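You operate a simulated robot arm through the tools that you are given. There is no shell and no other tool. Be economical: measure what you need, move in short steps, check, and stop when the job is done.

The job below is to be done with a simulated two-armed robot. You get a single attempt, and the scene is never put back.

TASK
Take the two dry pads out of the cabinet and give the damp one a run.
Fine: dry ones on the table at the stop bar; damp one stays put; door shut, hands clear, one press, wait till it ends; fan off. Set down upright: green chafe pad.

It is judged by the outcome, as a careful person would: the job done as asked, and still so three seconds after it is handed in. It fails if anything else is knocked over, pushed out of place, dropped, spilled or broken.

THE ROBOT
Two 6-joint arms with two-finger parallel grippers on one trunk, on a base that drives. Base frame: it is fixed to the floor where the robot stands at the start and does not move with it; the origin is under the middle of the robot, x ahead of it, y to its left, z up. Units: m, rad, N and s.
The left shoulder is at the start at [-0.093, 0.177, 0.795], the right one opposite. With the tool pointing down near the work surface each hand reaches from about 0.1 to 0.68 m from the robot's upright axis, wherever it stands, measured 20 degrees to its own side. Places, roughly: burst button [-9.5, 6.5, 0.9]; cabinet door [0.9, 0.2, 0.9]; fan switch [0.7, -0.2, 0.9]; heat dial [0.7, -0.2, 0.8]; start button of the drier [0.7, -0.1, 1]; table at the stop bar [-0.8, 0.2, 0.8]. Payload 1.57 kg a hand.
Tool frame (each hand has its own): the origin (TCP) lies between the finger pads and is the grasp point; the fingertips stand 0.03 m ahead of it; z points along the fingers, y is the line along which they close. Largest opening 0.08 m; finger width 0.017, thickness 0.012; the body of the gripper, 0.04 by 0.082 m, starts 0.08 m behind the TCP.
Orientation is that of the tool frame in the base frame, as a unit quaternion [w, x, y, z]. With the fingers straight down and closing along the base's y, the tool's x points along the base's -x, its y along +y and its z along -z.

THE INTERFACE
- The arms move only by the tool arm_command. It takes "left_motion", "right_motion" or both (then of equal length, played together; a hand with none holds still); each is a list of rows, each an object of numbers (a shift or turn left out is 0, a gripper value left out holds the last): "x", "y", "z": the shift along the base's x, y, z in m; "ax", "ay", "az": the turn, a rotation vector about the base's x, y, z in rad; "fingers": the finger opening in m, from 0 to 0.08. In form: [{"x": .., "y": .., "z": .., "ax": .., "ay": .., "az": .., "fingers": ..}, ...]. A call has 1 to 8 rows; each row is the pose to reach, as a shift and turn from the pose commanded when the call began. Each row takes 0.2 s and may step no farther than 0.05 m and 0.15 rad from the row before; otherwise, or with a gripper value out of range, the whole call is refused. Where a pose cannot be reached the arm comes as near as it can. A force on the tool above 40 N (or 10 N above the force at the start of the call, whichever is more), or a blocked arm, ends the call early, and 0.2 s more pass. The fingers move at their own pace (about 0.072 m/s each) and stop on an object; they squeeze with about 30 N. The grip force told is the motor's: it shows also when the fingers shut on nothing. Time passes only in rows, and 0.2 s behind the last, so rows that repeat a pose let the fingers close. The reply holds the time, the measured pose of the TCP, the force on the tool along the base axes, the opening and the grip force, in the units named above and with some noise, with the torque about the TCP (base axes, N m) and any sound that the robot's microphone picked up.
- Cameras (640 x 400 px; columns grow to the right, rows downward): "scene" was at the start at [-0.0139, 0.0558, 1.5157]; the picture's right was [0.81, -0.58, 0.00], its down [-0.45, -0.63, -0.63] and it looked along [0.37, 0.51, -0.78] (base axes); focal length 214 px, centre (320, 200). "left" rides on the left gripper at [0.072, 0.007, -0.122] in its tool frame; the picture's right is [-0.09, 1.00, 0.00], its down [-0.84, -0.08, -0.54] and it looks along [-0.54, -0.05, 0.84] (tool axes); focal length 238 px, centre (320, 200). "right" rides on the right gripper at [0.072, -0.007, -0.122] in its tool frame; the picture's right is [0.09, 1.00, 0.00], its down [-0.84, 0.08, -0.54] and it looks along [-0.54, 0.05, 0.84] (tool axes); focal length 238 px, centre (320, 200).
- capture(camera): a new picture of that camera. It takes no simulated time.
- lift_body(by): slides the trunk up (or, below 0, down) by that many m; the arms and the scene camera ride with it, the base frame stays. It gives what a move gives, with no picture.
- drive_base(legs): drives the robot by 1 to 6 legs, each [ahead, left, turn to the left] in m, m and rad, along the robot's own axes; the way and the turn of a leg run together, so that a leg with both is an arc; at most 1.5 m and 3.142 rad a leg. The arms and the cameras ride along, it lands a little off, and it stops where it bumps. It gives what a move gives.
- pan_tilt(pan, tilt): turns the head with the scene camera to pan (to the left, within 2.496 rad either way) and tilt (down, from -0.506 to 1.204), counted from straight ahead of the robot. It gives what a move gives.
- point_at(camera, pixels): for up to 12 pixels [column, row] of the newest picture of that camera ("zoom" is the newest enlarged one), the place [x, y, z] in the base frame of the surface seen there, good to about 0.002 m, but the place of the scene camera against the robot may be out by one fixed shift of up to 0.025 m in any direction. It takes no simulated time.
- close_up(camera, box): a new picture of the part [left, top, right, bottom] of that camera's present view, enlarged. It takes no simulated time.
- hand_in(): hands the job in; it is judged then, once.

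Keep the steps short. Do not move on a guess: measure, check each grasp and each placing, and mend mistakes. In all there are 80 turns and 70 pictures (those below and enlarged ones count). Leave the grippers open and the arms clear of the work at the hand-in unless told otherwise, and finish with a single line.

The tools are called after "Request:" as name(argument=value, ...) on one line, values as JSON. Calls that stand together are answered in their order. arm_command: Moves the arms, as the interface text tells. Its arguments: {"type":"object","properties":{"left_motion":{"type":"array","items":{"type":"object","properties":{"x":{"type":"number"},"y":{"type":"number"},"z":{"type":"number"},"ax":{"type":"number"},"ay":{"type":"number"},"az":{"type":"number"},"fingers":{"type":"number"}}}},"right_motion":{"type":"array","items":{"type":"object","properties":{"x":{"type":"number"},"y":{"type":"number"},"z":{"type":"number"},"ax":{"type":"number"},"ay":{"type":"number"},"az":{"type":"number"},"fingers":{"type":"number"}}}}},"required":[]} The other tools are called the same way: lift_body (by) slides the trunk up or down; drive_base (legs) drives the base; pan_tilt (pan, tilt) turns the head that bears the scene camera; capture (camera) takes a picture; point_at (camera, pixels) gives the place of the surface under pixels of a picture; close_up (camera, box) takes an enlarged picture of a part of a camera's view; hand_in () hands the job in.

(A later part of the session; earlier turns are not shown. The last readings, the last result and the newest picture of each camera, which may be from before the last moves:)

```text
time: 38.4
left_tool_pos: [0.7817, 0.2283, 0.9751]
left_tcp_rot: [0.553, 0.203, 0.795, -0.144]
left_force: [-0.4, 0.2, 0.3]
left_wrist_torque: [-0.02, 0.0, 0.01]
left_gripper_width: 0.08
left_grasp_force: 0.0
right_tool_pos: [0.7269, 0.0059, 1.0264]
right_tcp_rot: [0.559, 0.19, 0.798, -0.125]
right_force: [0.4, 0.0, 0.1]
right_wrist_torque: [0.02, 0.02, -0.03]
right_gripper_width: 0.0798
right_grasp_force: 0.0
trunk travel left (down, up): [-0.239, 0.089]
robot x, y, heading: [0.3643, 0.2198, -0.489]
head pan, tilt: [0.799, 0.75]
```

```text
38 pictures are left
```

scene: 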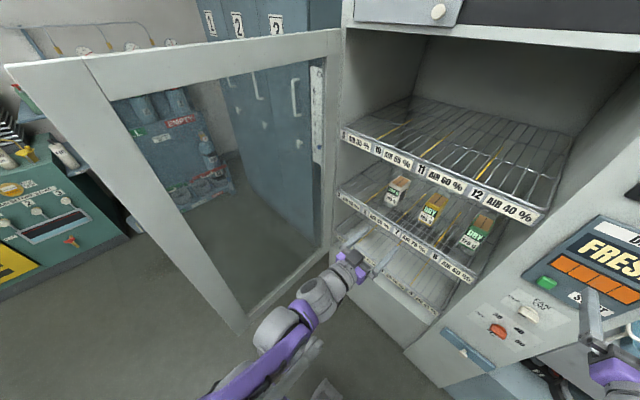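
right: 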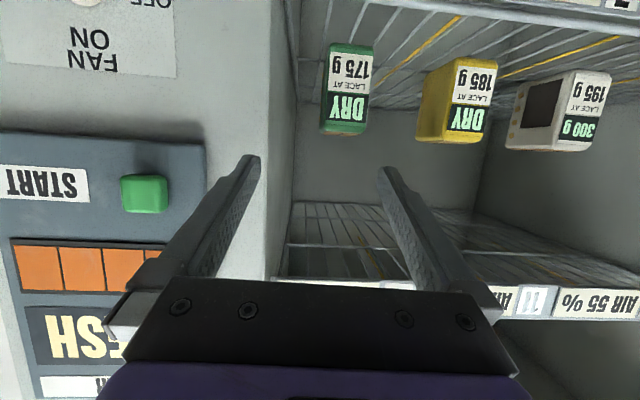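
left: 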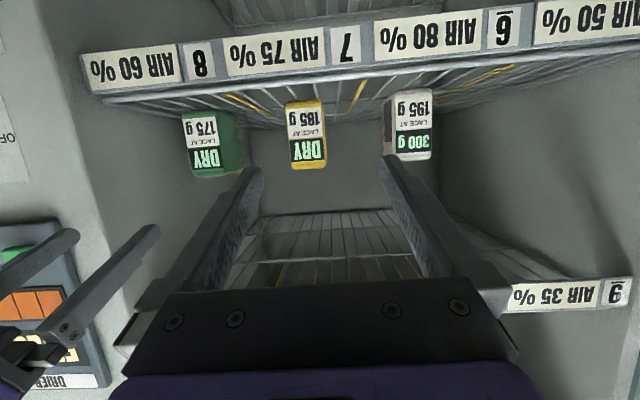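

Now precise pad measures from both wrist cameras.

Request:
point_at(camera="left", pixels=[[290, 150], [324, 150], [288, 106], [322, 106], [308, 164], [306, 101], [245, 60], [160, 100], [306, 90]])

Request:
point_at(camera="right", pixels=[[324, 110], [366, 110], [332, 50], [371, 50], [345, 130], [350, 46], [449, 110], [488, 110], [350, 30], [283, 150], [145, 195]])

```text
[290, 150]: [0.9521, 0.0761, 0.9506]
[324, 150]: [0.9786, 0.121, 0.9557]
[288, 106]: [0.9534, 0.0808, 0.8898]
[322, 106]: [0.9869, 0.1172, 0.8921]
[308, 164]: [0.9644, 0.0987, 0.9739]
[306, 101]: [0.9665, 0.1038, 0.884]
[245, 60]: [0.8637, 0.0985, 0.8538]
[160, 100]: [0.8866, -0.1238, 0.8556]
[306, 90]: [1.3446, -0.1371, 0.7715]
```

```text
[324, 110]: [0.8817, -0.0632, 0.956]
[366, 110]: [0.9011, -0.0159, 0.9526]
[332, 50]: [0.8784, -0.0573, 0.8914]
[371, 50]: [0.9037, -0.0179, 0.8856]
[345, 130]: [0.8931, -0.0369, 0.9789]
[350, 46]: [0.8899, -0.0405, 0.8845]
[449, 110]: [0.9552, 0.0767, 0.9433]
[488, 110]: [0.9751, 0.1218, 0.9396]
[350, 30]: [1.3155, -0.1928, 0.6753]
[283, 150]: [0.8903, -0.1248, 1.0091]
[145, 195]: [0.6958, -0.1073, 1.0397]
```

Yellow centre ≈(0.997, 0.082), z 0.883–0.979, width 0.052. Move the left hand: align, then straight in.

Request:
arm_command(left_motion=[{"x": -0.0132, "y": -0.0247, "z": -0.03}, {"x": 0.025, "y": -0.045, "z": -0.03}, {"x": 0.063, "y": -0.0653, "z": -0.03}, {"x": 0.101, "y": -0.0856, "z": -0.03}, {"x": 0.139, "y": -0.1059, "z": -0.03}, {"x": 0.177, "y": -0.1262, "z": -0.03}])

Request:
capture(camera="left")

```text
time: 39.8
left_tool_pos: [0.9605, 0.1039, 0.9429]
left_tcp_rot: [0.552, 0.204, 0.795, -0.144]
left_force: [0.2, -0.2, 0.5]
left_wrist_torque: [0.01, -0.01, 0.02]
left_gripper_width: 0.0798
left_grasp_force: 0.0
right_tool_pos: [0.7278, 0.0062, 1.026]
right_tcp_rot: [0.558, 0.189, 0.798, -0.124]
right_force: [0.1, -0.1, 0.9]
right_wrist_torque: [0.0, 0.0, 0.02]
right_gripper_width: 0.0798
right_grasp_force: 0.1
trunk travel left (down, up): [-0.239, 0.089]
robot x, y, heading: [0.359, 0.2224, -0.488]
head pan, tilt: [0.799, 0.75]
```

```text
37 pictures are left
```

left: 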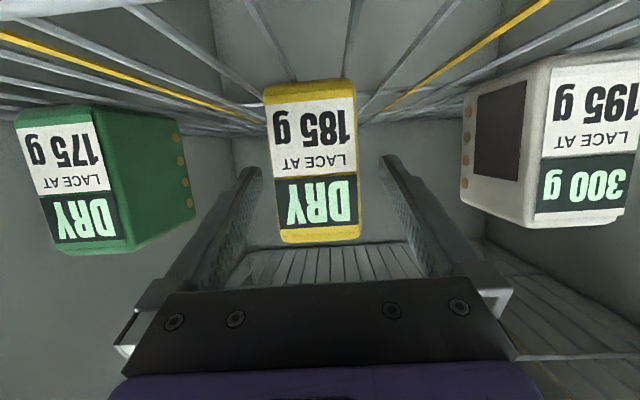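

Centred between fingers. Forward 0.042 and close.

Request:
arm_command(left_motion=[{"x": 0.037, "y": -0.0205}, {"x": 0.037, "y": -0.0205, "fingers": 0.0}, {"x": 0.037, "y": -0.0205, "fingers": 0.0}, {"x": 0.037, "y": -0.0205, "fingers": 0.0}, {"x": 0.037, "y": -0.0205, "fingers": 0.0}])

Request:
arm_command(right_motion=[{"x": 0.0087, "y": 0.0163, "z": -0.04, "az": -0.02}, {"x": 0.0174, "y": 0.0327, "z": -0.08, "az": -0.035}, {"x": 0.052, "y": 0.0143, "z": -0.08, "az": -0.035}, {"x": 0.0866, "y": -0.0041, "z": -0.08, "az": -0.035}, {"x": 0.121, "y": -0.0224, "z": -0.08, "az": -0.035}, {"x": 0.1555, "y": -0.0407, "z": -0.08, "az": -0.035}])

Request:
capture(camera="right")

```text
time: 41.0
left_tool_pos: [0.9945, 0.0803, 0.9451]
left_tcp_rot: [0.553, 0.203, 0.795, -0.144]
left_force: [0.9, 0.3, 0.9]
left_wrist_torque: [-0.01, 0.01, -0.03]
left_gripper_width: 0.0548
left_grasp_force: 29.8
right_tool_pos: [0.727, 0.0048, 1.0255]
right_tcp_rot: [0.559, 0.189, 0.798, -0.124]
right_force: [-0.2, -0.7, -0.5]
right_wrist_torque: [-0.01, 0.03, -0.01]
right_gripper_width: 0.08
right_grasp_force: 0.0
trunk travel left (down, up): [-0.239, 0.089]
robot x, y, heading: [0.365, 0.2249, -0.49]
head pan, tilt: [0.799, 0.75]
```

```text
time: 42.4
left_tool_pos: [0.9955, 0.0816, 0.9445]
left_tcp_rot: [0.552, 0.204, 0.795, -0.145]
left_force: [1.0, 1.0, 0.2]
left_wrist_torque: [-0.01, 0.02, -0.02]
left_gripper_width: 0.055
left_grasp_force: 30.3
right_tool_pos: [0.8834, -0.0342, 0.9423]
right_tcp_rot: [0.555, 0.204, 0.795, -0.134]
right_force: [0.4, 0.2, 0.1]
right_wrist_torque: [-0.03, 0.0, 0.0]
right_gripper_width: 0.0798
right_grasp_force: 0.1
trunk travel left (down, up): [-0.239, 0.089]
robot x, y, heading: [0.3668, 0.2201, -0.483]
head pan, tilt: [0.799, 0.75]
```

```text
36 pictures are left
```

right: 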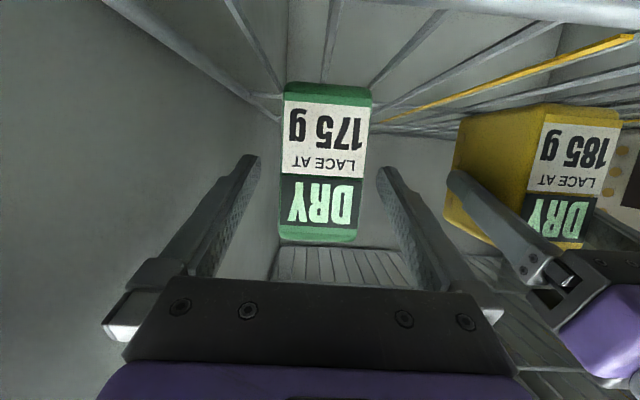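

Yellow gripped (0.055). Green centred for the right hand; go in 0.045 and close.

Request:
arm_command(right_motion=[{"x": 0.039, "y": -0.0213}, {"x": 0.039, "y": -0.0213, "fingers": 0.0}, {"x": 0.039, "y": -0.0213, "fingers": 0.0}, {"x": 0.039, "y": -0.0213, "fingers": 0.0}, {"x": 0.039, "y": -0.0213, "fingers": 0.0}])

Request:
arm_command(left_motion=[{"z": 0.02}, {"z": 0.04}], right_motion=[{"z": 0.02}, {"z": 0.04}])

Request:
capture(camera="scene")

```text
time: 43.6
left_tool_pos: [0.9943, 0.0826, 0.9442]
left_tcp_rot: [0.553, 0.202, 0.795, -0.144]
left_force: [0.0, 0.7, 0.2]
left_wrist_torque: [-0.02, 0.0, -0.01]
left_gripper_width: 0.0548
left_grasp_force: 30.3
right_tool_pos: [0.9196, -0.0568, 0.9425]
right_tcp_rot: [0.556, 0.204, 0.794, -0.135]
right_force: [-0.2, 0.8, -0.7]
right_wrist_torque: [0.0, 0.01, -0.02]
right_gripper_width: 0.0552
right_grasp_force: 29.8
trunk travel left (down, up): [-0.239, 0.089]
robot x, y, heading: [0.3652, 0.2226, -0.488]
head pan, tilt: [0.799, 0.75]
```

```text
time: 44.2
left_tool_pos: [0.991, 0.0828, 0.986]
left_tcp_rot: [0.553, 0.203, 0.795, -0.144]
left_force: [-0.6, -0.2, -3.5]
left_wrist_torque: [0.0, 0.04, -0.02]
left_gripper_width: 0.0547
left_grasp_force: 30.1
right_tool_pos: [0.9237, -0.0559, 0.9843]
right_tcp_rot: [0.557, 0.203, 0.794, -0.134]
right_force: [-0.1, 0.8, -4.4]
right_wrist_torque: [0.04, -0.01, 0.05]
right_gripper_width: 0.0549
right_grasp_force: 30.0
trunk travel left (down, up): [-0.239, 0.089]
robot x, y, heading: [0.3641, 0.2203, -0.487]
head pan, tilt: [0.799, 0.75]
```

```text
35 pictures are left
```

scene: 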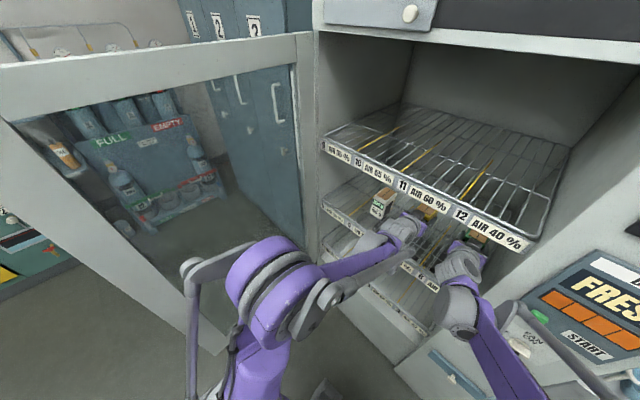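

Both pads lifted. Back straight out of the cabinet by the base.

Request:
drive_base(legs=[[-0.33, 0, 0]])

Request:
lift_body(by=0.085)

Request:
pan_tilt(pan=-0.3, tilt=0.7)

Request:
capture(camera="scene")

```text
time: 46.5
left_tool_pos: [0.6862, 0.2451, 0.9849]
left_tcp_rot: [0.553, 0.202, 0.795, -0.144]
left_force: [-0.2, -0.1, -4.2]
left_wrist_torque: [0.03, 0.0, -0.01]
left_gripper_width: 0.0549
left_grasp_force: 30.0
right_tool_pos: [0.6181, 0.1051, 0.9858]
right_tcp_rot: [0.557, 0.203, 0.795, -0.133]
right_force: [-0.6, 0.8, -4.5]
right_wrist_torque: [0.0, 0.02, -0.01]
right_gripper_width: 0.0552
right_grasp_force: 29.8
trunk travel left (down, up): [-0.239, 0.089]
robot x, y, heading: [0.0613, 0.3842, -0.486]
head pan, tilt: [0.799, 0.75]
```

```text
time: 47.7
left_tool_pos: [0.6861, 0.2453, 1.0705]
left_tcp_rot: [0.553, 0.202, 0.795, -0.144]
left_force: [0.7, 0.9, -4.4]
left_wrist_torque: [-0.02, 0.03, 0.0]
left_gripper_width: 0.0551
left_grasp_force: 30.0
right_tool_pos: [0.618, 0.1071, 1.0692]
right_tcp_rot: [0.556, 0.203, 0.795, -0.134]
right_force: [0.0, 0.2, -3.8]
right_wrist_torque: [0.03, -0.01, 0.01]
right_gripper_width: 0.0551
right_grasp_force: 30.5
trunk travel left (down, up): [-0.324, 0.004]
robot x, y, heading: [0.0588, 0.3816, -0.485]
head pan, tilt: [0.799, 0.75]
```

```text
time: 49.0
left_tool_pos: [0.6859, 0.2452, 1.0708]
left_tcp_rot: [0.553, 0.202, 0.795, -0.144]
left_force: [0.6, 0.4, -4.0]
left_wrist_torque: [0.01, 0.04, 0.04]
left_gripper_width: 0.0549
left_grasp_force: 30.3
right_tool_pos: [0.6184, 0.1075, 1.0686]
right_tcp_rot: [0.557, 0.203, 0.794, -0.134]
right_force: [-0.8, 0.1, -3.1]
right_wrist_torque: [-0.01, 0.03, 0.03]
right_gripper_width: 0.0549
right_grasp_force: 30.0
trunk travel left (down, up): [-0.324, 0.004]
robot x, y, heading: [0.0579, 0.3836, -0.484]
head pan, tilt: [-0.3, 0.7]
```

```text
34 pictures are left
```

scene: 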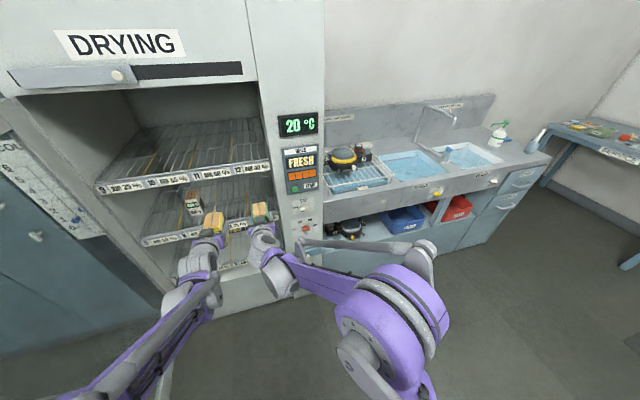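

Corridor to the right is clear. Quarter turn right, drive 0.5 m, then another quarter turn, arriving facing the table.

Request:
drive_base(legs=[[0, 0, -1.571], [0.5, 0, 0]])

Request:
pan_tilt(pan=-0.8, tilt=0.7)

Request:
capture(camera="scene")

```text
time: 55.8
left_tool_pos: [-0.3011, -0.6968, 1.0696]
left_tcp_rot: [0.292, 0.703, 0.424, -0.49]
left_force: [0.7, -0.7, -4.3]
left_wrist_torque: [0.0, 0.02, -0.03]
left_gripper_width: 0.0549
left_grasp_force: 30.5
right_tool_pos: [-0.4408, -0.6299, 1.0694]
right_tcp_rot: [0.303, 0.702, 0.424, -0.486]
right_force: [-0.6, 0.7, -4.0]
right_wrist_torque: [0.02, -0.03, 0.02]
right_gripper_width: 0.0549
right_grasp_force: 29.3
trunk travel left (down, up): [-0.324, 0.004]
robot x, y, heading: [-0.1717, -0.0655, -2.04]
head pan, tilt: [-0.3, 0.7]
```

```text
time: 56.7
left_tool_pos: [-0.3026, -0.696, 1.0702]
left_tcp_rot: [0.292, 0.703, 0.424, -0.491]
left_force: [-0.4, 0.3, -4.1]
left_wrist_torque: [0.02, 0.03, 0.02]
left_gripper_width: 0.0554
left_grasp_force: 30.1
right_tool_pos: [-0.4413, -0.6303, 1.0692]
right_tcp_rot: [0.302, 0.703, 0.424, -0.485]
right_force: [-0.1, -0.5, -3.1]
right_wrist_torque: [0.05, -0.01, -0.02]
right_gripper_width: 0.0547
right_grasp_force: 29.8
trunk travel left (down, up): [-0.324, 0.004]
robot x, y, heading: [-0.1712, -0.0655, -2.046]
head pan, tilt: [-0.799, 0.7]
```

```text
33 pictures are left
```

scene: 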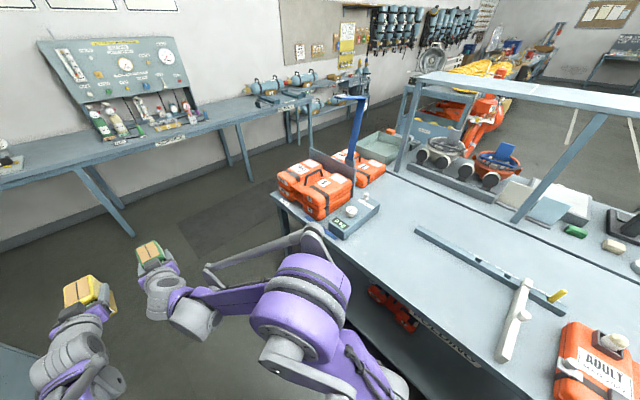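

Check vest stack height and scale before sweeping.

Request:
point_at(camera="scene", pixels=[[318, 180], [290, 175], [320, 210], [352, 210], [335, 235], [512, 330], [470, 260], [420, 230], [555, 305], [600, 340], [470, 330], [320, 155]])

```text
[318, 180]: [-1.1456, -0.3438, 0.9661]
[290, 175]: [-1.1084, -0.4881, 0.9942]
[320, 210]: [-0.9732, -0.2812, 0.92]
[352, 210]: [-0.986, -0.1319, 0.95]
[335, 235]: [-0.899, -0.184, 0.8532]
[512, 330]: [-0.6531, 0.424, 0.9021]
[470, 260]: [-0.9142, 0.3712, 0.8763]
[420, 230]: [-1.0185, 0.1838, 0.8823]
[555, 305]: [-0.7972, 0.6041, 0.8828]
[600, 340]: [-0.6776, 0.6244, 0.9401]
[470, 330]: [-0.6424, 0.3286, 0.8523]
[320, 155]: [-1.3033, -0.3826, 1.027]
```

All low or far enough. Turn the rest (-1.584) to face the table.

Request:
drive_base(legs=[[0, 0, -1.584]])

Request:
pan_tilt(pan=0.0, tilt=0.9)

Request:
capture(camera="scene")

Request:
capture(camera="right")

```text
time: 61.0
left_tool_pos: [-0.7933, 0.094, 1.0703]
left_tcp_rot: [-0.155, 0.792, -0.218, -0.549]
left_force: [-0.6, 0.2, -3.5]
left_wrist_torque: [-0.02, 0.0, -0.02]
left_gripper_width: 0.0549
left_grasp_force: 29.8
right_tool_pos: [-0.7201, 0.2315, 1.0692]
right_tcp_rot: [-0.144, 0.79, -0.217, -0.554]
right_force: [-0.8, -0.8, -3.2]
right_wrist_torque: [0.0, 0.01, -0.02]
right_gripper_width: 0.0549
right_grasp_force: 30.0
trunk travel left (down, up): [-0.324, 0.004]
robot x, y, heading: [-0.1687, -0.0677, 2.618]
head pan, tilt: [-0.799, 0.7]
```

```text
time: 62.2
left_tool_pos: [-0.7935, 0.095, 1.0699]
left_tcp_rot: [-0.155, 0.792, -0.218, -0.549]
left_force: [0.7, -0.2, -4.9]
left_wrist_torque: [-0.02, -0.02, -0.01]
left_gripper_width: 0.0552
left_grasp_force: 30.3
right_tool_pos: [-0.7206, 0.2333, 1.069]
right_tcp_rot: [-0.144, 0.791, -0.218, -0.553]
right_force: [0.1, 0.0, -3.9]
right_wrist_torque: [-0.03, -0.03, -0.02]
right_gripper_width: 0.055
right_grasp_force: 30.3
trunk travel left (down, up): [-0.324, 0.004]
robot x, y, heading: [-0.1707, -0.0668, 2.621]
head pan, tilt: [0.0, 0.901]
```

```text
32 pictures are left
```

scene: 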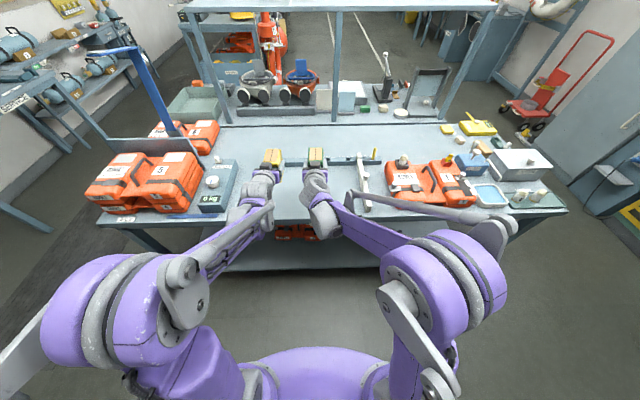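

```text
31 pictures are left
```

right: 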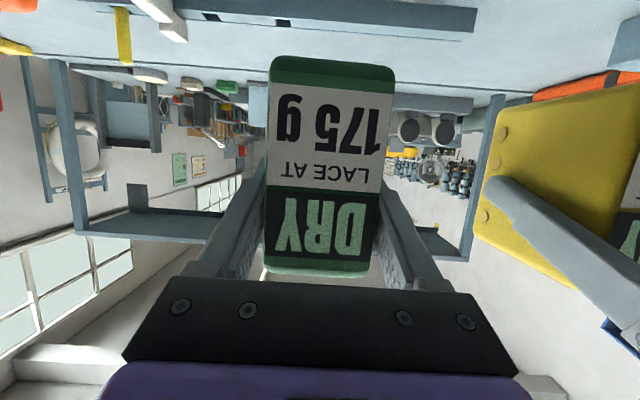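

Right camera sees the bar near the top (inverted). I measure bar, white stop and table surface.

Request:
point_at(camera="right", pixels=[[470, 20], [430, 20], [250, 18], [172, 32], [150, 10], [125, 45], [420, 45], [300, 40], [340, 4], [440, 10]])

Request:
close_up(camera="scene", box=[210, 130, 430, 250])

Request:
point_at(camera="scene", pixels=[[288, 163], [300, 175], [300, 195], [345, 163], [363, 180], [363, 160], [273, 155], [317, 152]])

```text
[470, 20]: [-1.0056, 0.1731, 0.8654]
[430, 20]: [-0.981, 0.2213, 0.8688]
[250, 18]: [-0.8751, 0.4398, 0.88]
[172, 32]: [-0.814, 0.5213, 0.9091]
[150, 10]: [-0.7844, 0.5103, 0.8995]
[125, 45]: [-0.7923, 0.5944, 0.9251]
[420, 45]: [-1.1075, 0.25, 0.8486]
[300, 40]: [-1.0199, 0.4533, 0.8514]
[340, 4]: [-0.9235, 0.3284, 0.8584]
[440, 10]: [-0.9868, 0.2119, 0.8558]
```

```text
2.91 times, centred on (320, 190) of scene
```

zoom: 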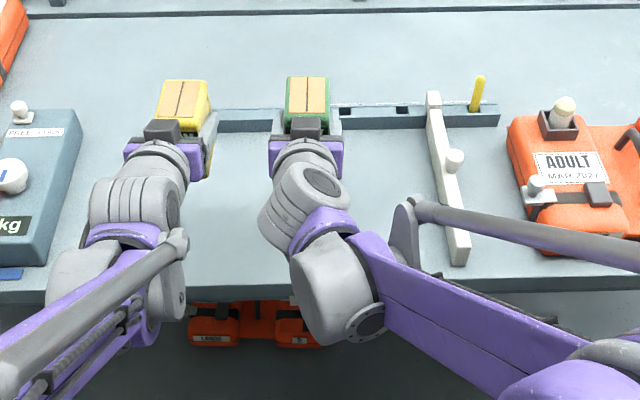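

```text
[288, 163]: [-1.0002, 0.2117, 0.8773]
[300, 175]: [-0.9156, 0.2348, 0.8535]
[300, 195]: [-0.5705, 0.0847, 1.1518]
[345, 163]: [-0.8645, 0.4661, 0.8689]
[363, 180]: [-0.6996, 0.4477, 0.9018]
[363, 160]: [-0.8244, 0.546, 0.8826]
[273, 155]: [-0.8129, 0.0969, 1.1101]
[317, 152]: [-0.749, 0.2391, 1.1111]
```

Table z≈0.850; bar's near face at forward depth ≈-0.968 (aligned), white stop at left. Drive 0.115 ahead and 0.035 right, then check.

Request:
drive_base(legs=[[0.115, -0.035, 0.0]])

Request:
arm_command(left_motion=[{"z": -0.04}, {"z": -0.08}, {"z": -0.115}, {"z": -0.145}], right_motion=[{"z": -0.04}, {"z": -0.08}, {"z": -0.115}, {"z": -0.145}])

Request:
capture(camera="scene")

```text
time: 63.4
left_tool_pos: [-0.8744, 0.1829, 1.0702]
left_tcp_rot: [-0.156, 0.792, -0.219, -0.549]
left_force: [-0.2, 0.4, -4.1]
left_wrist_torque: [0.0, -0.04, -0.02]
left_gripper_width: 0.055
left_grasp_force: 29.9
right_tool_pos: [-0.802, 0.3196, 1.0699]
right_tcp_rot: [-0.144, 0.791, -0.218, -0.554]
right_force: [-0.1, 0.1, -4.1]
right_wrist_torque: [-0.01, -0.01, 0.0]
right_gripper_width: 0.0546
right_grasp_force: 30.1
trunk travel left (down, up): [-0.324, 0.004]
robot x, y, heading: [-0.2536, 0.0238, 2.616]
head pan, tilt: [0.0, 0.901]
```

```text
time: 64.4
left_tool_pos: [-0.8774, 0.1849, 0.9233]
left_tcp_rot: [-0.155, 0.791, -0.218, -0.55]
left_force: [0.2, -0.4, -3.5]
left_wrist_torque: [-0.01, -0.03, 0.02]
left_gripper_width: 0.055
left_grasp_force: 30.8
right_tool_pos: [-0.8041, 0.3215, 0.9247]
right_tcp_rot: [-0.145, 0.79, -0.218, -0.554]
right_force: [-0.5, 0.8, -3.4]
right_wrist_torque: [0.0, -0.06, -0.03]
right_gripper_width: 0.0551
right_grasp_force: 30.0
trunk travel left (down, up): [-0.324, 0.004]
robot x, y, heading: [-0.2509, 0.0196, 2.613]
head pan, tilt: [0.0, 0.901]
```

```text
29 pictures are left
```

scene: 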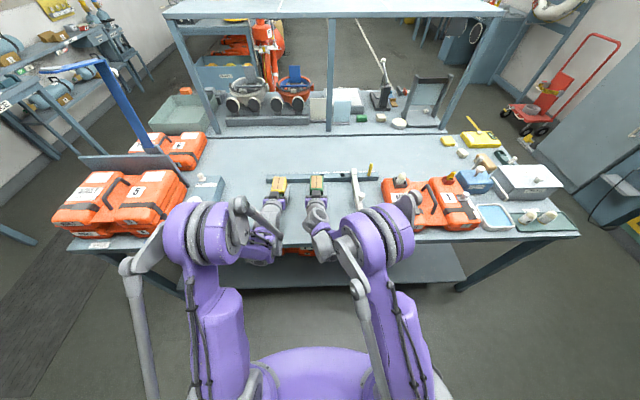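

Zoom to check clearance of forearms from stop, scale and vest.

Request:
close_up(camera="scene", box=[160, 150, 440, 290])

Request:
arm_command(left_motion=[{"z": -0.004}, {"z": -0.008}, {"z": -0.011}], right_motion=[{"z": -0.004}, {"z": -0.009}, {"z": -0.013}])

```text
2.29 times, centred on (300, 220) of scene
```

zoom: 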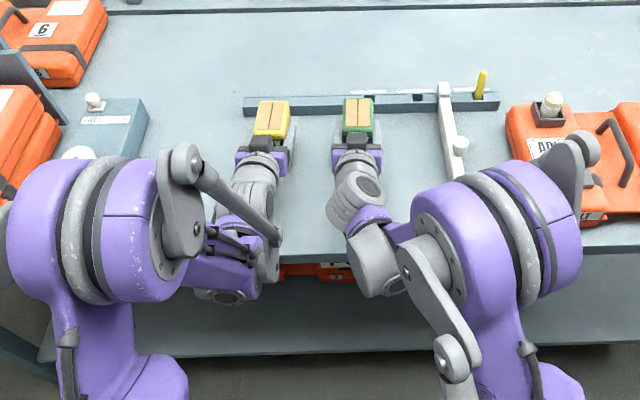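

```text
time: 65.2
left_tool_pos: [-0.8765, 0.1852, 0.9135]
left_tcp_rot: [-0.156, 0.791, -0.219, -0.55]
left_force: [0.4, -0.2, -3.9]
left_wrist_torque: [-0.02, -0.03, 0.0]
left_gripper_width: 0.0547
left_grasp_force: 29.6
right_tool_pos: [-0.8021, 0.3225, 0.9113]
right_tcp_rot: [-0.145, 0.79, -0.219, -0.554]
right_force: [0.3, 0.8, -2.7]
right_wrist_torque: [-0.08, -0.04, 0.0]
right_gripper_width: 0.0547
right_grasp_force: 29.9
trunk travel left (down, up): [-0.324, 0.004]
robot x, y, heading: [-0.2523, 0.0212, 2.615]
head pan, tilt: [0.0, 0.901]
```

Almost at contact; lower a millimetre at a time, watching force.

Request:
arm_command(left_motion=[{"z": -0.001}, {"z": -0.002}, {"z": -0.003}], right_motion=[{"z": -0.001}, {"z": -0.002}, {"z": -0.003}])

```text
time: 66.0
left_tool_pos: [-0.8757, 0.1839, 0.9139]
left_tcp_rot: [-0.156, 0.79, -0.219, -0.552]
left_force: [-6.3, 1.2, 17.2]
left_wrist_torque: [-0.74, -0.04, -0.18]
left_gripper_width: 0.0549
left_grasp_force: 30.0
right_tool_pos: [-0.8028, 0.3208, 0.9126]
right_tcp_rot: [-0.145, 0.789, -0.218, -0.555]
right_force: [-1.7, 1.7, 7.2]
right_wrist_torque: [0.14, -0.42, 0.06]
right_gripper_width: 0.055
right_grasp_force: 29.9
trunk travel left (down, up): [-0.324, 0.004]
robot x, y, heading: [-0.2516, 0.019, 2.617]
head pan, tilt: [0.0, 0.901]
```

Both in contact. Ease the left 1.5 mm, then open both grippers.

Request:
arm_command(left_motion=[{"z": 0.0015}, {"z": 0.0015, "fingers": 0.06}, {"z": 0.0015, "fingers": 0.08}, {"z": 0.0015, "fingers": 0.08}], right_motion=[{"z": 0.0005}, {"z": 0.0005, "fingers": 0.06}, {"z": 0.0005, "fingers": 0.08}, {"z": 0.0005, "fingers": 0.08}])

Request:
capture(camera="right")

Request:
capture(camera="left")

```text
time: 67.0
left_tool_pos: [-0.8754, 0.1849, 0.9144]
left_tcp_rot: [-0.154, 0.791, -0.219, -0.55]
left_force: [0.4, -0.4, -0.9]
left_wrist_torque: [0.04, -0.01, 0.02]
left_gripper_width: 0.0799
left_grasp_force: 0.0
right_tool_pos: [-0.8012, 0.3215, 0.9097]
right_tcp_rot: [-0.145, 0.79, -0.218, -0.554]
right_force: [-0.6, 0.0, 0.3]
right_wrist_torque: [-0.04, 0.0, 0.01]
right_gripper_width: 0.0799
right_grasp_force: 0.1
trunk travel left (down, up): [-0.324, 0.004]
robot x, y, heading: [-0.2521, 0.0191, 2.617]
head pan, tilt: [0.0, 0.901]
```

```text
27 pictures are left
```

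right: 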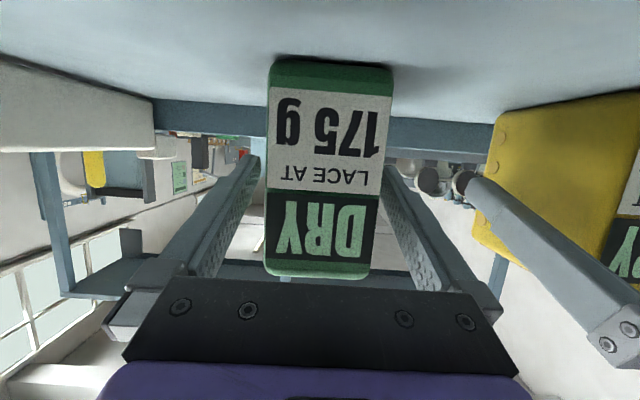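

```text
26 pictures are left
```

left: 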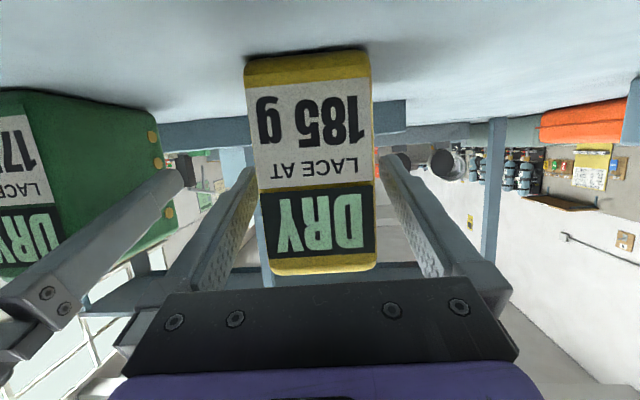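

Both stand upright and free. Back the base away 0.18, then raise the hands and look.

Request:
drive_base(legs=[[-0.18, 0, 0]])

Request:
arm_command(left_motion=[{"z": 0.045}, {"z": 0.09}, {"z": 0.13}], right_motion=[{"z": 0.045}, {"z": 0.09}, {"z": 0.13}])

Request:
close_up(camera="scene", box=[180, 110, 460, 280])

```text
time: 68.5
left_tool_pos: [-0.726, 0.0987, 0.9136]
left_tcp_rot: [-0.156, 0.791, -0.221, -0.549]
left_force: [0.3, -1.0, -0.7]
left_wrist_torque: [0.03, -0.02, -0.01]
left_gripper_width: 0.0799
left_grasp_force: 0.1
right_tool_pos: [-0.6504, 0.235, 0.9113]
right_tcp_rot: [-0.146, 0.79, -0.219, -0.554]
right_force: [-0.2, -0.4, -0.6]
right_wrist_torque: [-0.03, 0.04, -0.04]
right_gripper_width: 0.0799
right_grasp_force: 0.1
trunk travel left (down, up): [-0.324, 0.004]
robot x, y, heading: [-0.1051, -0.0653, 2.611]
head pan, tilt: [0.0, 0.901]
```

```text
time: 69.3
left_tool_pos: [-0.7235, 0.1, 1.0458]
left_tcp_rot: [-0.156, 0.791, -0.22, -0.55]
left_force: [0.2, -0.7, 0.2]
left_wrist_torque: [-0.03, 0.0, 0.02]
left_gripper_width: 0.0802
left_grasp_force: 0.0
right_tool_pos: [-0.6471, 0.233, 1.042]
right_tcp_rot: [-0.146, 0.789, -0.22, -0.554]
right_force: [0.7, 0.6, -0.6]
right_wrist_torque: [0.02, -0.01, -0.01]
right_gripper_width: 0.08
right_grasp_force: 0.0
trunk travel left (down, up): [-0.324, 0.004]
robot x, y, heading: [-0.1046, -0.0698, 2.611]
head pan, tilt: [0.0, 0.901]
```

```text
2.29 times, centred on (320, 195) of scene
```

zoom: 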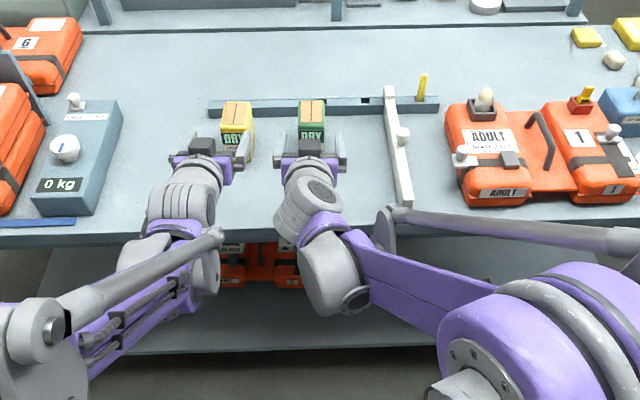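

Both pads stand at the bar. Now return to the cabinet: quarter turn left, back up along the aisle, quarter turn left again.

Request:
drive_base(legs=[[0, 0, 1.59], [-0.6, 0, 0], [0, -0.18, 0], [0, 0, 1.59]])

Request:
pan_tilt(pan=0.6, tilt=0.65)

Request:
capture(camera="scene")

```text
time: 82.1
left_tool_pos: [0.6669, 0.3644, 1.0453]
left_tcp_rot: [0.547, 0.231, 0.788, -0.164]
left_force: [-0.3, -0.1, 0.2]
left_wrist_torque: [0.01, 0.01, -0.01]
left_gripper_width: 0.0799
left_grasp_force: 0.2
right_tool_pos: [0.5872, 0.2342, 1.0418]
right_tcp_rot: [0.551, 0.231, 0.787, -0.153]
right_force: [-1.0, -0.6, 0.7]
right_wrist_torque: [0.01, 0.0, 0.0]
right_gripper_width: 0.0799
right_grasp_force: 0.0
trunk travel left (down, up): [-0.324, 0.004]
robot x, y, heading: [0.0515, 0.5501, -0.555]
head pan, tilt: [0.0, 0.901]
```

```text
time: 83.1
left_tool_pos: [0.667, 0.3637, 1.0442]
left_tcp_rot: [0.548, 0.23, 0.788, -0.163]
left_force: [-0.1, 0.2, -0.1]
left_wrist_torque: [-0.02, 0.01, 0.0]
left_gripper_width: 0.0801
left_grasp_force: 0.0
right_tool_pos: [0.5873, 0.2347, 1.041]
right_tcp_rot: [0.552, 0.229, 0.787, -0.152]
right_force: [0.6, 0.6, 0.1]
right_wrist_torque: [-0.01, -0.01, -0.04]
right_gripper_width: 0.08
right_grasp_force: 0.0
trunk travel left (down, up): [-0.324, 0.004]
robot x, y, heading: [0.0478, 0.5535, -0.549]
head pan, tilt: [0.6, 0.649]
```

```text
24 pictures are left
```

scene: 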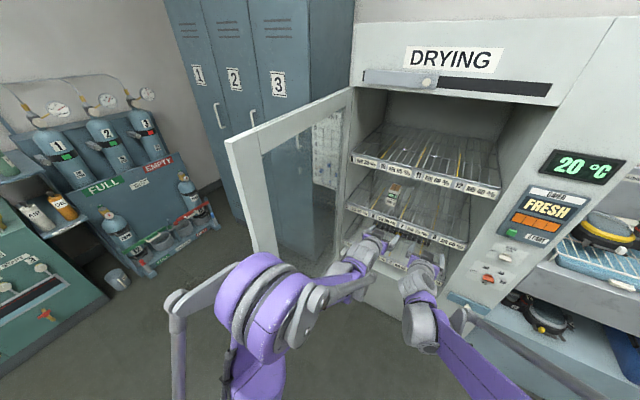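

Measure the door's free edge and thickness.

Request:
close_up(camera="scene", box=[210, 100, 370, 260])

Request:
point_at(camera="scene", pixels=[[229, 150], [236, 165], [243, 180], [250, 190], [258, 200], [262, 230], [265, 180]])

```text
2.50 times, centred on (290, 180) of scene
```

zoom: 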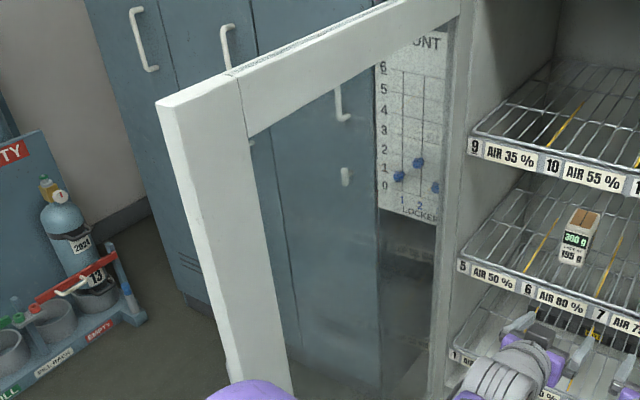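

```text
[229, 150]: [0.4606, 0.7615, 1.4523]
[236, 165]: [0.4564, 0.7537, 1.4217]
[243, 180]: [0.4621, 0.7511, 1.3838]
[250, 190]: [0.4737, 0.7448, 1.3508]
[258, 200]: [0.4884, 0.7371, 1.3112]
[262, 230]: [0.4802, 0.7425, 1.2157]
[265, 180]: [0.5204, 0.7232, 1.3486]
```

Door edge at forward ≈0.06, left ≈0.90–0.93. I retract both hands, raise the left above the handle height and yaw it, so that after turning the robot left it can straddle the free edge.

Request:
arm_command(left_motion=[{"x": -0.0342, "y": 0.0208, "z": 0.025, "az": -0.1}, {"x": -0.0683, "y": 0.0417, "z": 0.05, "az": -0.2}, {"x": -0.1025, "y": 0.0625, "z": 0.075, "az": -0.3}, {"x": -0.1367, "y": 0.0833, "z": 0.1, "az": -0.4}, {"x": -0.1708, "y": 0.104, "z": 0.125, "az": -0.5}, {"x": -0.205, "y": 0.125, "z": 0.15, "az": -0.6}], right_motion=[{"x": -0.024, "y": 0.0147, "z": 0.01}, {"x": -0.048, "y": 0.0293, "z": 0.02}, {"x": -0.072, "y": 0.044, "z": 0.03}, {"x": -0.096, "y": 0.0587, "z": 0.04}, {"x": -0.12, "y": 0.0733, "z": 0.05}, {"x": -0.13, "y": 0.079, "z": 0.06}])

```text
time: 84.5
left_tool_pos: [0.4571, 0.4938, 1.1956]
left_tcp_rot: [0.476, 0.453, 0.683, -0.319]
left_force: [-0.5, -0.2, -0.1]
left_wrist_torque: [0.03, 0.01, 0.01]
left_gripper_width: 0.08
left_grasp_force: 0.0
right_tool_pos: [0.4555, 0.3116, 1.1019]
right_tcp_rot: [0.552, 0.23, 0.787, -0.153]
right_force: [-0.3, -0.4, -0.3]
right_wrist_torque: [-0.02, 0.0, 0.01]
right_gripper_width: 0.0803
right_grasp_force: 0.1
trunk travel left (down, up): [-0.324, 0.004]
robot x, y, heading: [0.0545, 0.5512, -0.553]
head pan, tilt: [0.6, 0.649]
```

Turn the robot left 0.66 (after a small step back).

Request:
drive_base(legs=[[-0.03, 0, 0], [0, 0, 0.66]])

Request:
capture(camera="left")

```text
time: 87.1
left_tool_pos: [0.3852, 0.7666, 1.1956]
left_tcp_rot: [0.551, 0.212, 0.793, -0.15]
left_force: [0.1, 0.1, 0.0]
left_wrist_torque: [-0.01, 0.0, 0.0]
left_gripper_width: 0.08
left_grasp_force: 0.0
right_tool_pos: [0.4904, 0.62, 1.1019]
right_tcp_rot: [0.571, -0.033, 0.82, 0.031]
right_force: [0.4, 0.8, -0.1]
right_wrist_torque: [0.04, 0.01, 0.02]
right_gripper_width: 0.0801
right_grasp_force: 0.2
trunk travel left (down, up): [-0.324, 0.004]
robot x, y, heading: [0.0253, 0.5664, 0.095]
head pan, tilt: [0.6, 0.649]
```

```text
22 pictures are left
```

left: 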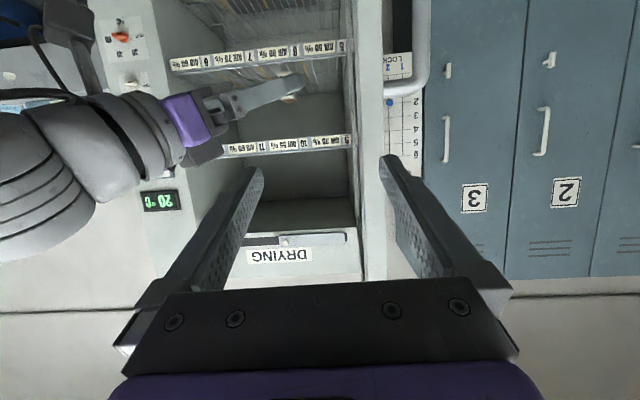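

The door edge is at column ~370, the handle just right of it, fingertips at 250 and 390. Measure.

Request:
point_at(camera="left", pixels=[[358, 200], [370, 200], [382, 200], [368, 120], [410, 88], [428, 40], [362, 260], [378, 130]])

```text
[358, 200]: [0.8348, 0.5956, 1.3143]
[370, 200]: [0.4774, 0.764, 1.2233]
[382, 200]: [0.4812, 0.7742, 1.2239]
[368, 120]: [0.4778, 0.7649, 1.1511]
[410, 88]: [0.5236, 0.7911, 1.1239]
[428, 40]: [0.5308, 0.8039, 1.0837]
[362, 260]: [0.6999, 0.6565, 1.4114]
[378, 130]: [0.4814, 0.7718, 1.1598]
```

Edge centre at left≈0.908, forward 0.062; handle top z 1.125 lies below my 1.195. Shift left 0.05, forward 0.1, close on the edge.

Request:
arm_command(left_motion=[{"x": 0.0235, "y": 0.044}, {"x": 0.0535, "y": 0.028}, {"x": 0.0835, "y": 0.012}, {"x": 0.1118, "y": -0.003}])

Request:
capture(camera="left")

```text
time: 88.1
left_tool_pos: [0.5003, 0.7652, 1.1933]
left_tcp_rot: [0.55, 0.212, 0.794, -0.15]
left_force: [0.0, 0.2, 0.9]
left_wrist_torque: [0.01, 0.0, 0.02]
left_gripper_width: 0.0801
left_grasp_force: 0.0
right_tool_pos: [0.4923, 0.622, 1.1014]
right_tcp_rot: [0.571, -0.032, 0.82, 0.03]
right_force: [0.1, -0.9, 0.0]
right_wrist_torque: [-0.02, -0.01, 0.0]
right_gripper_width: 0.08
right_grasp_force: 0.2
trunk travel left (down, up): [-0.324, 0.004]
robot x, y, heading: [0.0231, 0.5625, 0.092]
head pan, tilt: [0.6, 0.649]
```

```text
21 pictures are left
```

left: 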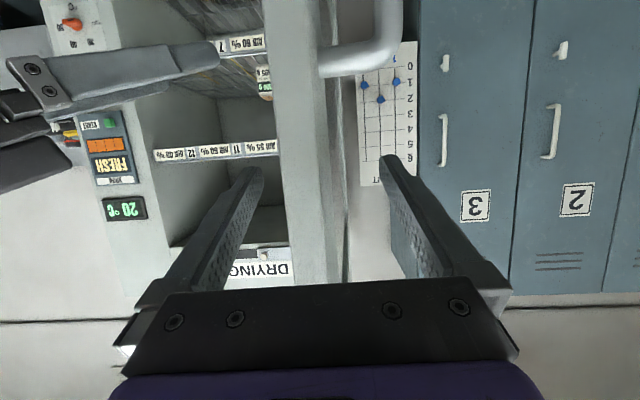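

Straddling the edge well. First move the right hand out of the door's path (to the robot's right).

Request:
arm_command(right_motion=[{"x": -0.01, "y": -0.045}, {"x": -0.02, "y": -0.09}, {"x": -0.03, "y": -0.135}, {"x": -0.04, "y": -0.18}, {"x": -0.05, "y": -0.225}, {"x": -0.06, "y": -0.27}], left_motion=[{"fingers": 0.05}, {"fingers": 0.05}, {"fingers": 0.05}, {"fingers": 0.05}, {"fingers": 0.05}, {"fingers": 0.05}])

```text
time: 89.5
left_tool_pos: [0.4988, 0.7642, 1.1933]
left_tcp_rot: [0.551, 0.212, 0.793, -0.15]
left_force: [-0.1, -0.1, -0.2]
left_wrist_torque: [-0.05, 0.02, -0.01]
left_gripper_width: 0.0499
left_grasp_force: 0.1
right_tool_pos: [0.4491, 0.4439, 1.0988]
right_tcp_rot: [0.572, -0.032, 0.819, 0.03]
right_force: [-0.4, -0.7, 0.2]
right_wrist_torque: [0.03, -0.02, -0.02]
right_gripper_width: 0.0796
right_grasp_force: 0.0
right hand out of reach, approached as far as the arm can: row 5, 6
trunk travel left (down, up): [-0.324, 0.004]
robot x, y, heading: [0.0243, 0.5662, 0.092]
head pan, tilt: [0.6, 0.649]
```

Swing the door 0.24 rad toward closed with the hooked hand.

Request:
arm_command(left_motion=[{"x": -0.0189, "y": -0.045, "az": 0.08}, {"x": -0.0343, "y": -0.0914, "az": 0.16}, {"x": -0.046, "y": -0.139, "az": 0.24}])

Request:
capture(camera="left")

```text
time: 90.3
left_tool_pos: [0.4499, 0.6268, 1.1955]
left_tcp_rot: [0.566, 0.116, 0.812, -0.084]
left_force: [-1.6, -1.5, 0.0]
left_wrist_torque: [0.03, -0.02, 0.05]
left_gripper_width: 0.0524
left_grasp_force: 1.4
right_tool_pos: [0.4501, 0.4442, 1.0993]
right_tcp_rot: [0.572, -0.032, 0.819, 0.03]
right_force: [0.2, -0.5, 0.2]
right_wrist_torque: [0.02, -0.01, -0.01]
right_gripper_width: 0.0799
right_grasp_force: 0.0
trunk travel left (down, up): [-0.324, 0.004]
robot x, y, heading: [0.0231, 0.5649, 0.094]
head pan, tilt: [0.6, 0.649]
```

```text
20 pictures are left
```

left: 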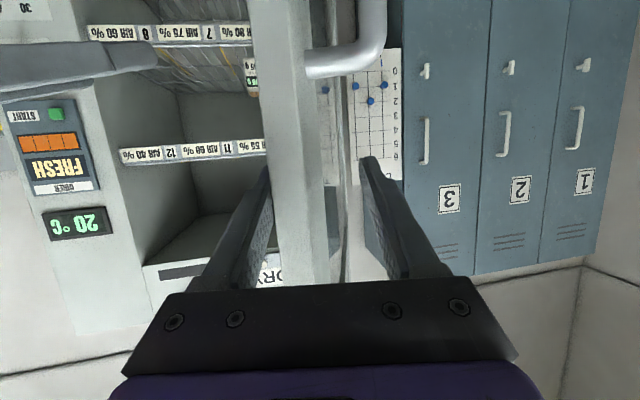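

Door follows (now ~76° open). The right hand limits the arc, so I widen the hook a bit and shift the whole robot to its right 0.15.

Request:
arm_command(left_motion=[{"az": 0.05, "fingers": 0.068}, {"az": 0.1, "fingers": 0.068}])

Request:
drive_base(legs=[[-0.012, -0.15, 0]])

Request:
capture(camera="scene")

```text
time: 90.9
left_tool_pos: [0.4503, 0.6263, 1.1957]
left_tcp_rot: [0.569, 0.074, 0.817, -0.055]
left_force: [1.0, -0.1, 0.2]
left_wrist_torque: [0.01, 0.04, 0.0]
left_gripper_width: 0.068
left_grasp_force: 0.1
right_tool_pos: [0.4479, 0.4447, 1.0997]
right_tcp_rot: [0.572, -0.032, 0.819, 0.03]
right_force: [-0.9, 0.0, -0.1]
right_wrist_torque: [-0.01, -0.02, 0.0]
right_gripper_width: 0.0798
right_grasp_force: 0.1
trunk travel left (down, up): [-0.324, 0.004]
robot x, y, heading: [0.0259, 0.5665, 0.091]
head pan, tilt: [0.6, 0.649]
```

```text
time: 92.8
left_tool_pos: [0.4531, 0.48, 1.1943]
left_tcp_rot: [0.57, 0.072, 0.817, -0.053]
left_force: [-0.4, 0.2, -0.8]
left_wrist_torque: [0.02, 0.01, 0.0]
left_gripper_width: 0.0679
left_grasp_force: 0.1
right_tool_pos: [0.4515, 0.2973, 1.1]
right_tcp_rot: [0.572, -0.033, 0.819, 0.031]
right_force: [-0.1, 0.2, 0.0]
right_wrist_torque: [0.02, -0.01, -0.02]
right_gripper_width: 0.0798
right_grasp_force: 0.1
trunk travel left (down, up): [-0.324, 0.004]
robot x, y, heading: [0.0247, 0.416, 0.093]
head pan, tilt: [0.6, 0.649]
```

```text
19 pictures are left
```

scene: 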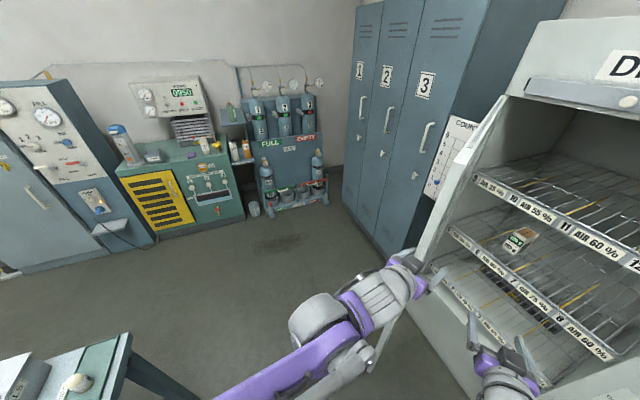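

It works. Rotate the hand with the door and shift the robot again along the arc.

Request:
arm_command(left_motion=[{"az": 0.1}, {"az": 0.2}, {"az": 0.3}])

Request:
drive_base(legs=[[0.009, -0.143, 0]])

Request:
arm_command(left_motion=[{"az": 0.1}, {"az": 0.2}])

Request:
capture(camera="left")

```text
time: 93.6
left_tool_pos: [0.4526, 0.4798, 1.1953]
left_tcp_rot: [0.571, -0.05, 0.819, 0.032]
left_force: [0.1, 0.4, 0.3]
left_wrist_torque: [-0.02, -0.01, 0.03]
left_gripper_width: 0.0682
left_grasp_force: 0.2
right_tool_pos: [0.4508, 0.2974, 1.0991]
right_tcp_rot: [0.571, -0.033, 0.82, 0.031]
right_force: [-0.3, 0.2, 0.9]
right_wrist_torque: [-0.02, 0.02, 0.02]
right_gripper_width: 0.0801
right_grasp_force: 0.0
trunk travel left (down, up): [-0.324, 0.004]
robot x, y, heading: [0.0287, 0.4138, 0.096]
head pan, tilt: [0.6, 0.649]
```

```text
time: 95.6
left_tool_pos: [0.4764, 0.3371, 1.1947]
left_tcp_rot: [0.571, -0.05, 0.819, 0.031]
left_force: [0.5, 0.7, -0.6]
left_wrist_torque: [-0.01, 0.02, 0.03]
left_gripper_width: 0.0681
left_grasp_force: 0.0
right_tool_pos: [0.4742, 0.1537, 1.0993]
right_tcp_rot: [0.572, -0.032, 0.819, 0.03]
right_force: [-0.9, -0.2, 0.6]
right_wrist_torque: [-0.01, 0.0, 0.02]
right_gripper_width: 0.0799
right_grasp_force: 0.0
trunk travel left (down, up): [-0.324, 0.004]
robot x, y, heading: [0.0488, 0.274, 0.093]
head pan, tilt: [0.6, 0.649]
```

```text
time: 96.2
left_tool_pos: [0.4753, 0.3357, 1.1946]
left_tcp_rot: [0.564, -0.131, 0.81, 0.088]
left_force: [0.7, 0.3, 0.1]
left_wrist_torque: [0.0, -0.01, 0.01]
left_gripper_width: 0.0679
left_grasp_force: 0.1
right_tool_pos: [0.4742, 0.1542, 1.099]
right_tcp_rot: [0.572, -0.034, 0.819, 0.032]
right_force: [-0.3, 0.6, -0.5]
right_wrist_torque: [0.03, -0.02, 0.04]
right_gripper_width: 0.08
right_grasp_force: 0.2
trunk travel left (down, up): [-0.324, 0.004]
robot x, y, heading: [0.049, 0.2747, 0.094]
head pan, tilt: [0.6, 0.649]
```

```text
18 pictures are left
```

left: 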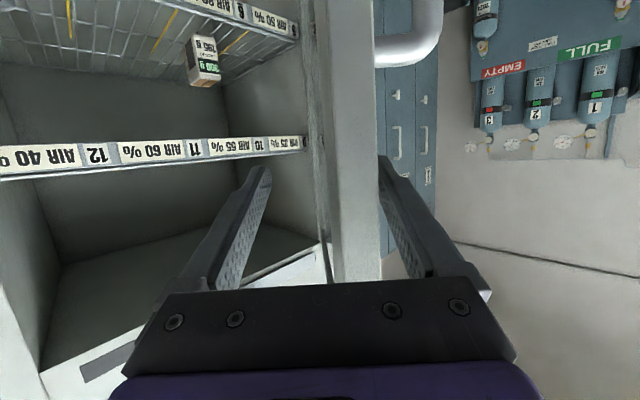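

Do one more shift of 0.2 rad along the arc, turning the hand with it.

Request:
drive_base(legs=[[0.034, -0.115, 0]])

Request:
arm_command(left_motion=[{"az": 0.08, "fingers": 0.08}, {"az": 0.16, "fingers": 0.08}])

Request:
pan_tilt(pan=-0.1, tilt=0.75)

Request:
capture(camera="scene")

```text
time: 97.9
left_tool_pos: [0.5196, 0.2225, 1.1948]
left_tcp_rot: [0.565, -0.132, 0.81, 0.089]
left_force: [-0.4, 0.2, 0.5]
left_wrist_torque: [-0.02, -0.01, 0.01]
left_gripper_width: 0.0681
left_grasp_force: 0.1
right_tool_pos: [0.5181, 0.0384, 1.1001]
right_tcp_rot: [0.572, -0.034, 0.819, 0.031]
right_force: [-0.1, -0.3, -0.1]
right_wrist_torque: [0.03, -0.01, 0.03]
right_gripper_width: 0.08
right_grasp_force: 0.0
trunk travel left (down, up): [-0.324, 0.004]
robot x, y, heading: [0.0954, 0.1557, 0.095]
head pan, tilt: [0.6, 0.649]
```

```text
time: 98.5
left_tool_pos: [0.5195, 0.2217, 1.1959]
left_tcp_rot: [0.556, -0.196, 0.797, 0.134]
left_force: [0.5, -0.1, 0.6]
left_wrist_torque: [0.0, 0.01, 0.02]
left_gripper_width: 0.0799
left_grasp_force: 0.1
right_tool_pos: [0.5192, 0.0385, 1.0985]
right_tcp_rot: [0.571, -0.034, 0.82, 0.032]
right_force: [-0.3, 0.1, 0.4]
right_wrist_torque: [0.01, 0.0, 0.01]
right_gripper_width: 0.08
right_grasp_force: 0.0
trunk travel left (down, up): [-0.324, 0.004]
robot x, y, heading: [0.0945, 0.1625, 0.098]
head pan, tilt: [0.6, 0.649]
```

```text
time: 99.5
left_tool_pos: [0.5197, 0.2227, 1.1957]
left_tcp_rot: [0.555, -0.196, 0.797, 0.134]
left_force: [-1.0, -0.3, -0.7]
left_wrist_torque: [-0.02, 0.0, -0.02]
left_gripper_width: 0.0798
left_grasp_force: 0.1
right_tool_pos: [0.518, 0.0385, 1.0987]
right_tcp_rot: [0.571, -0.033, 0.82, 0.031]
right_force: [-0.6, 0.7, 0.0]
right_wrist_torque: [-0.01, 0.0, 0.01]
right_gripper_width: 0.0799
right_grasp_force: 0.1
trunk travel left (down, up): [-0.324, 0.004]
robot x, y, heading: [0.0946, 0.1592, 0.1]
head pan, tilt: [-0.099, 0.75]
```

```text
17 pictures are left
```

scene: 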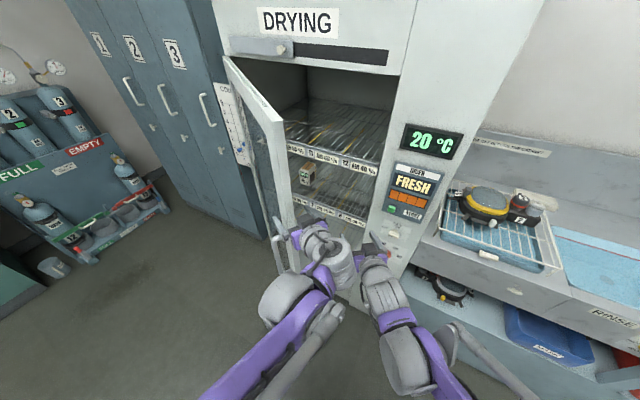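

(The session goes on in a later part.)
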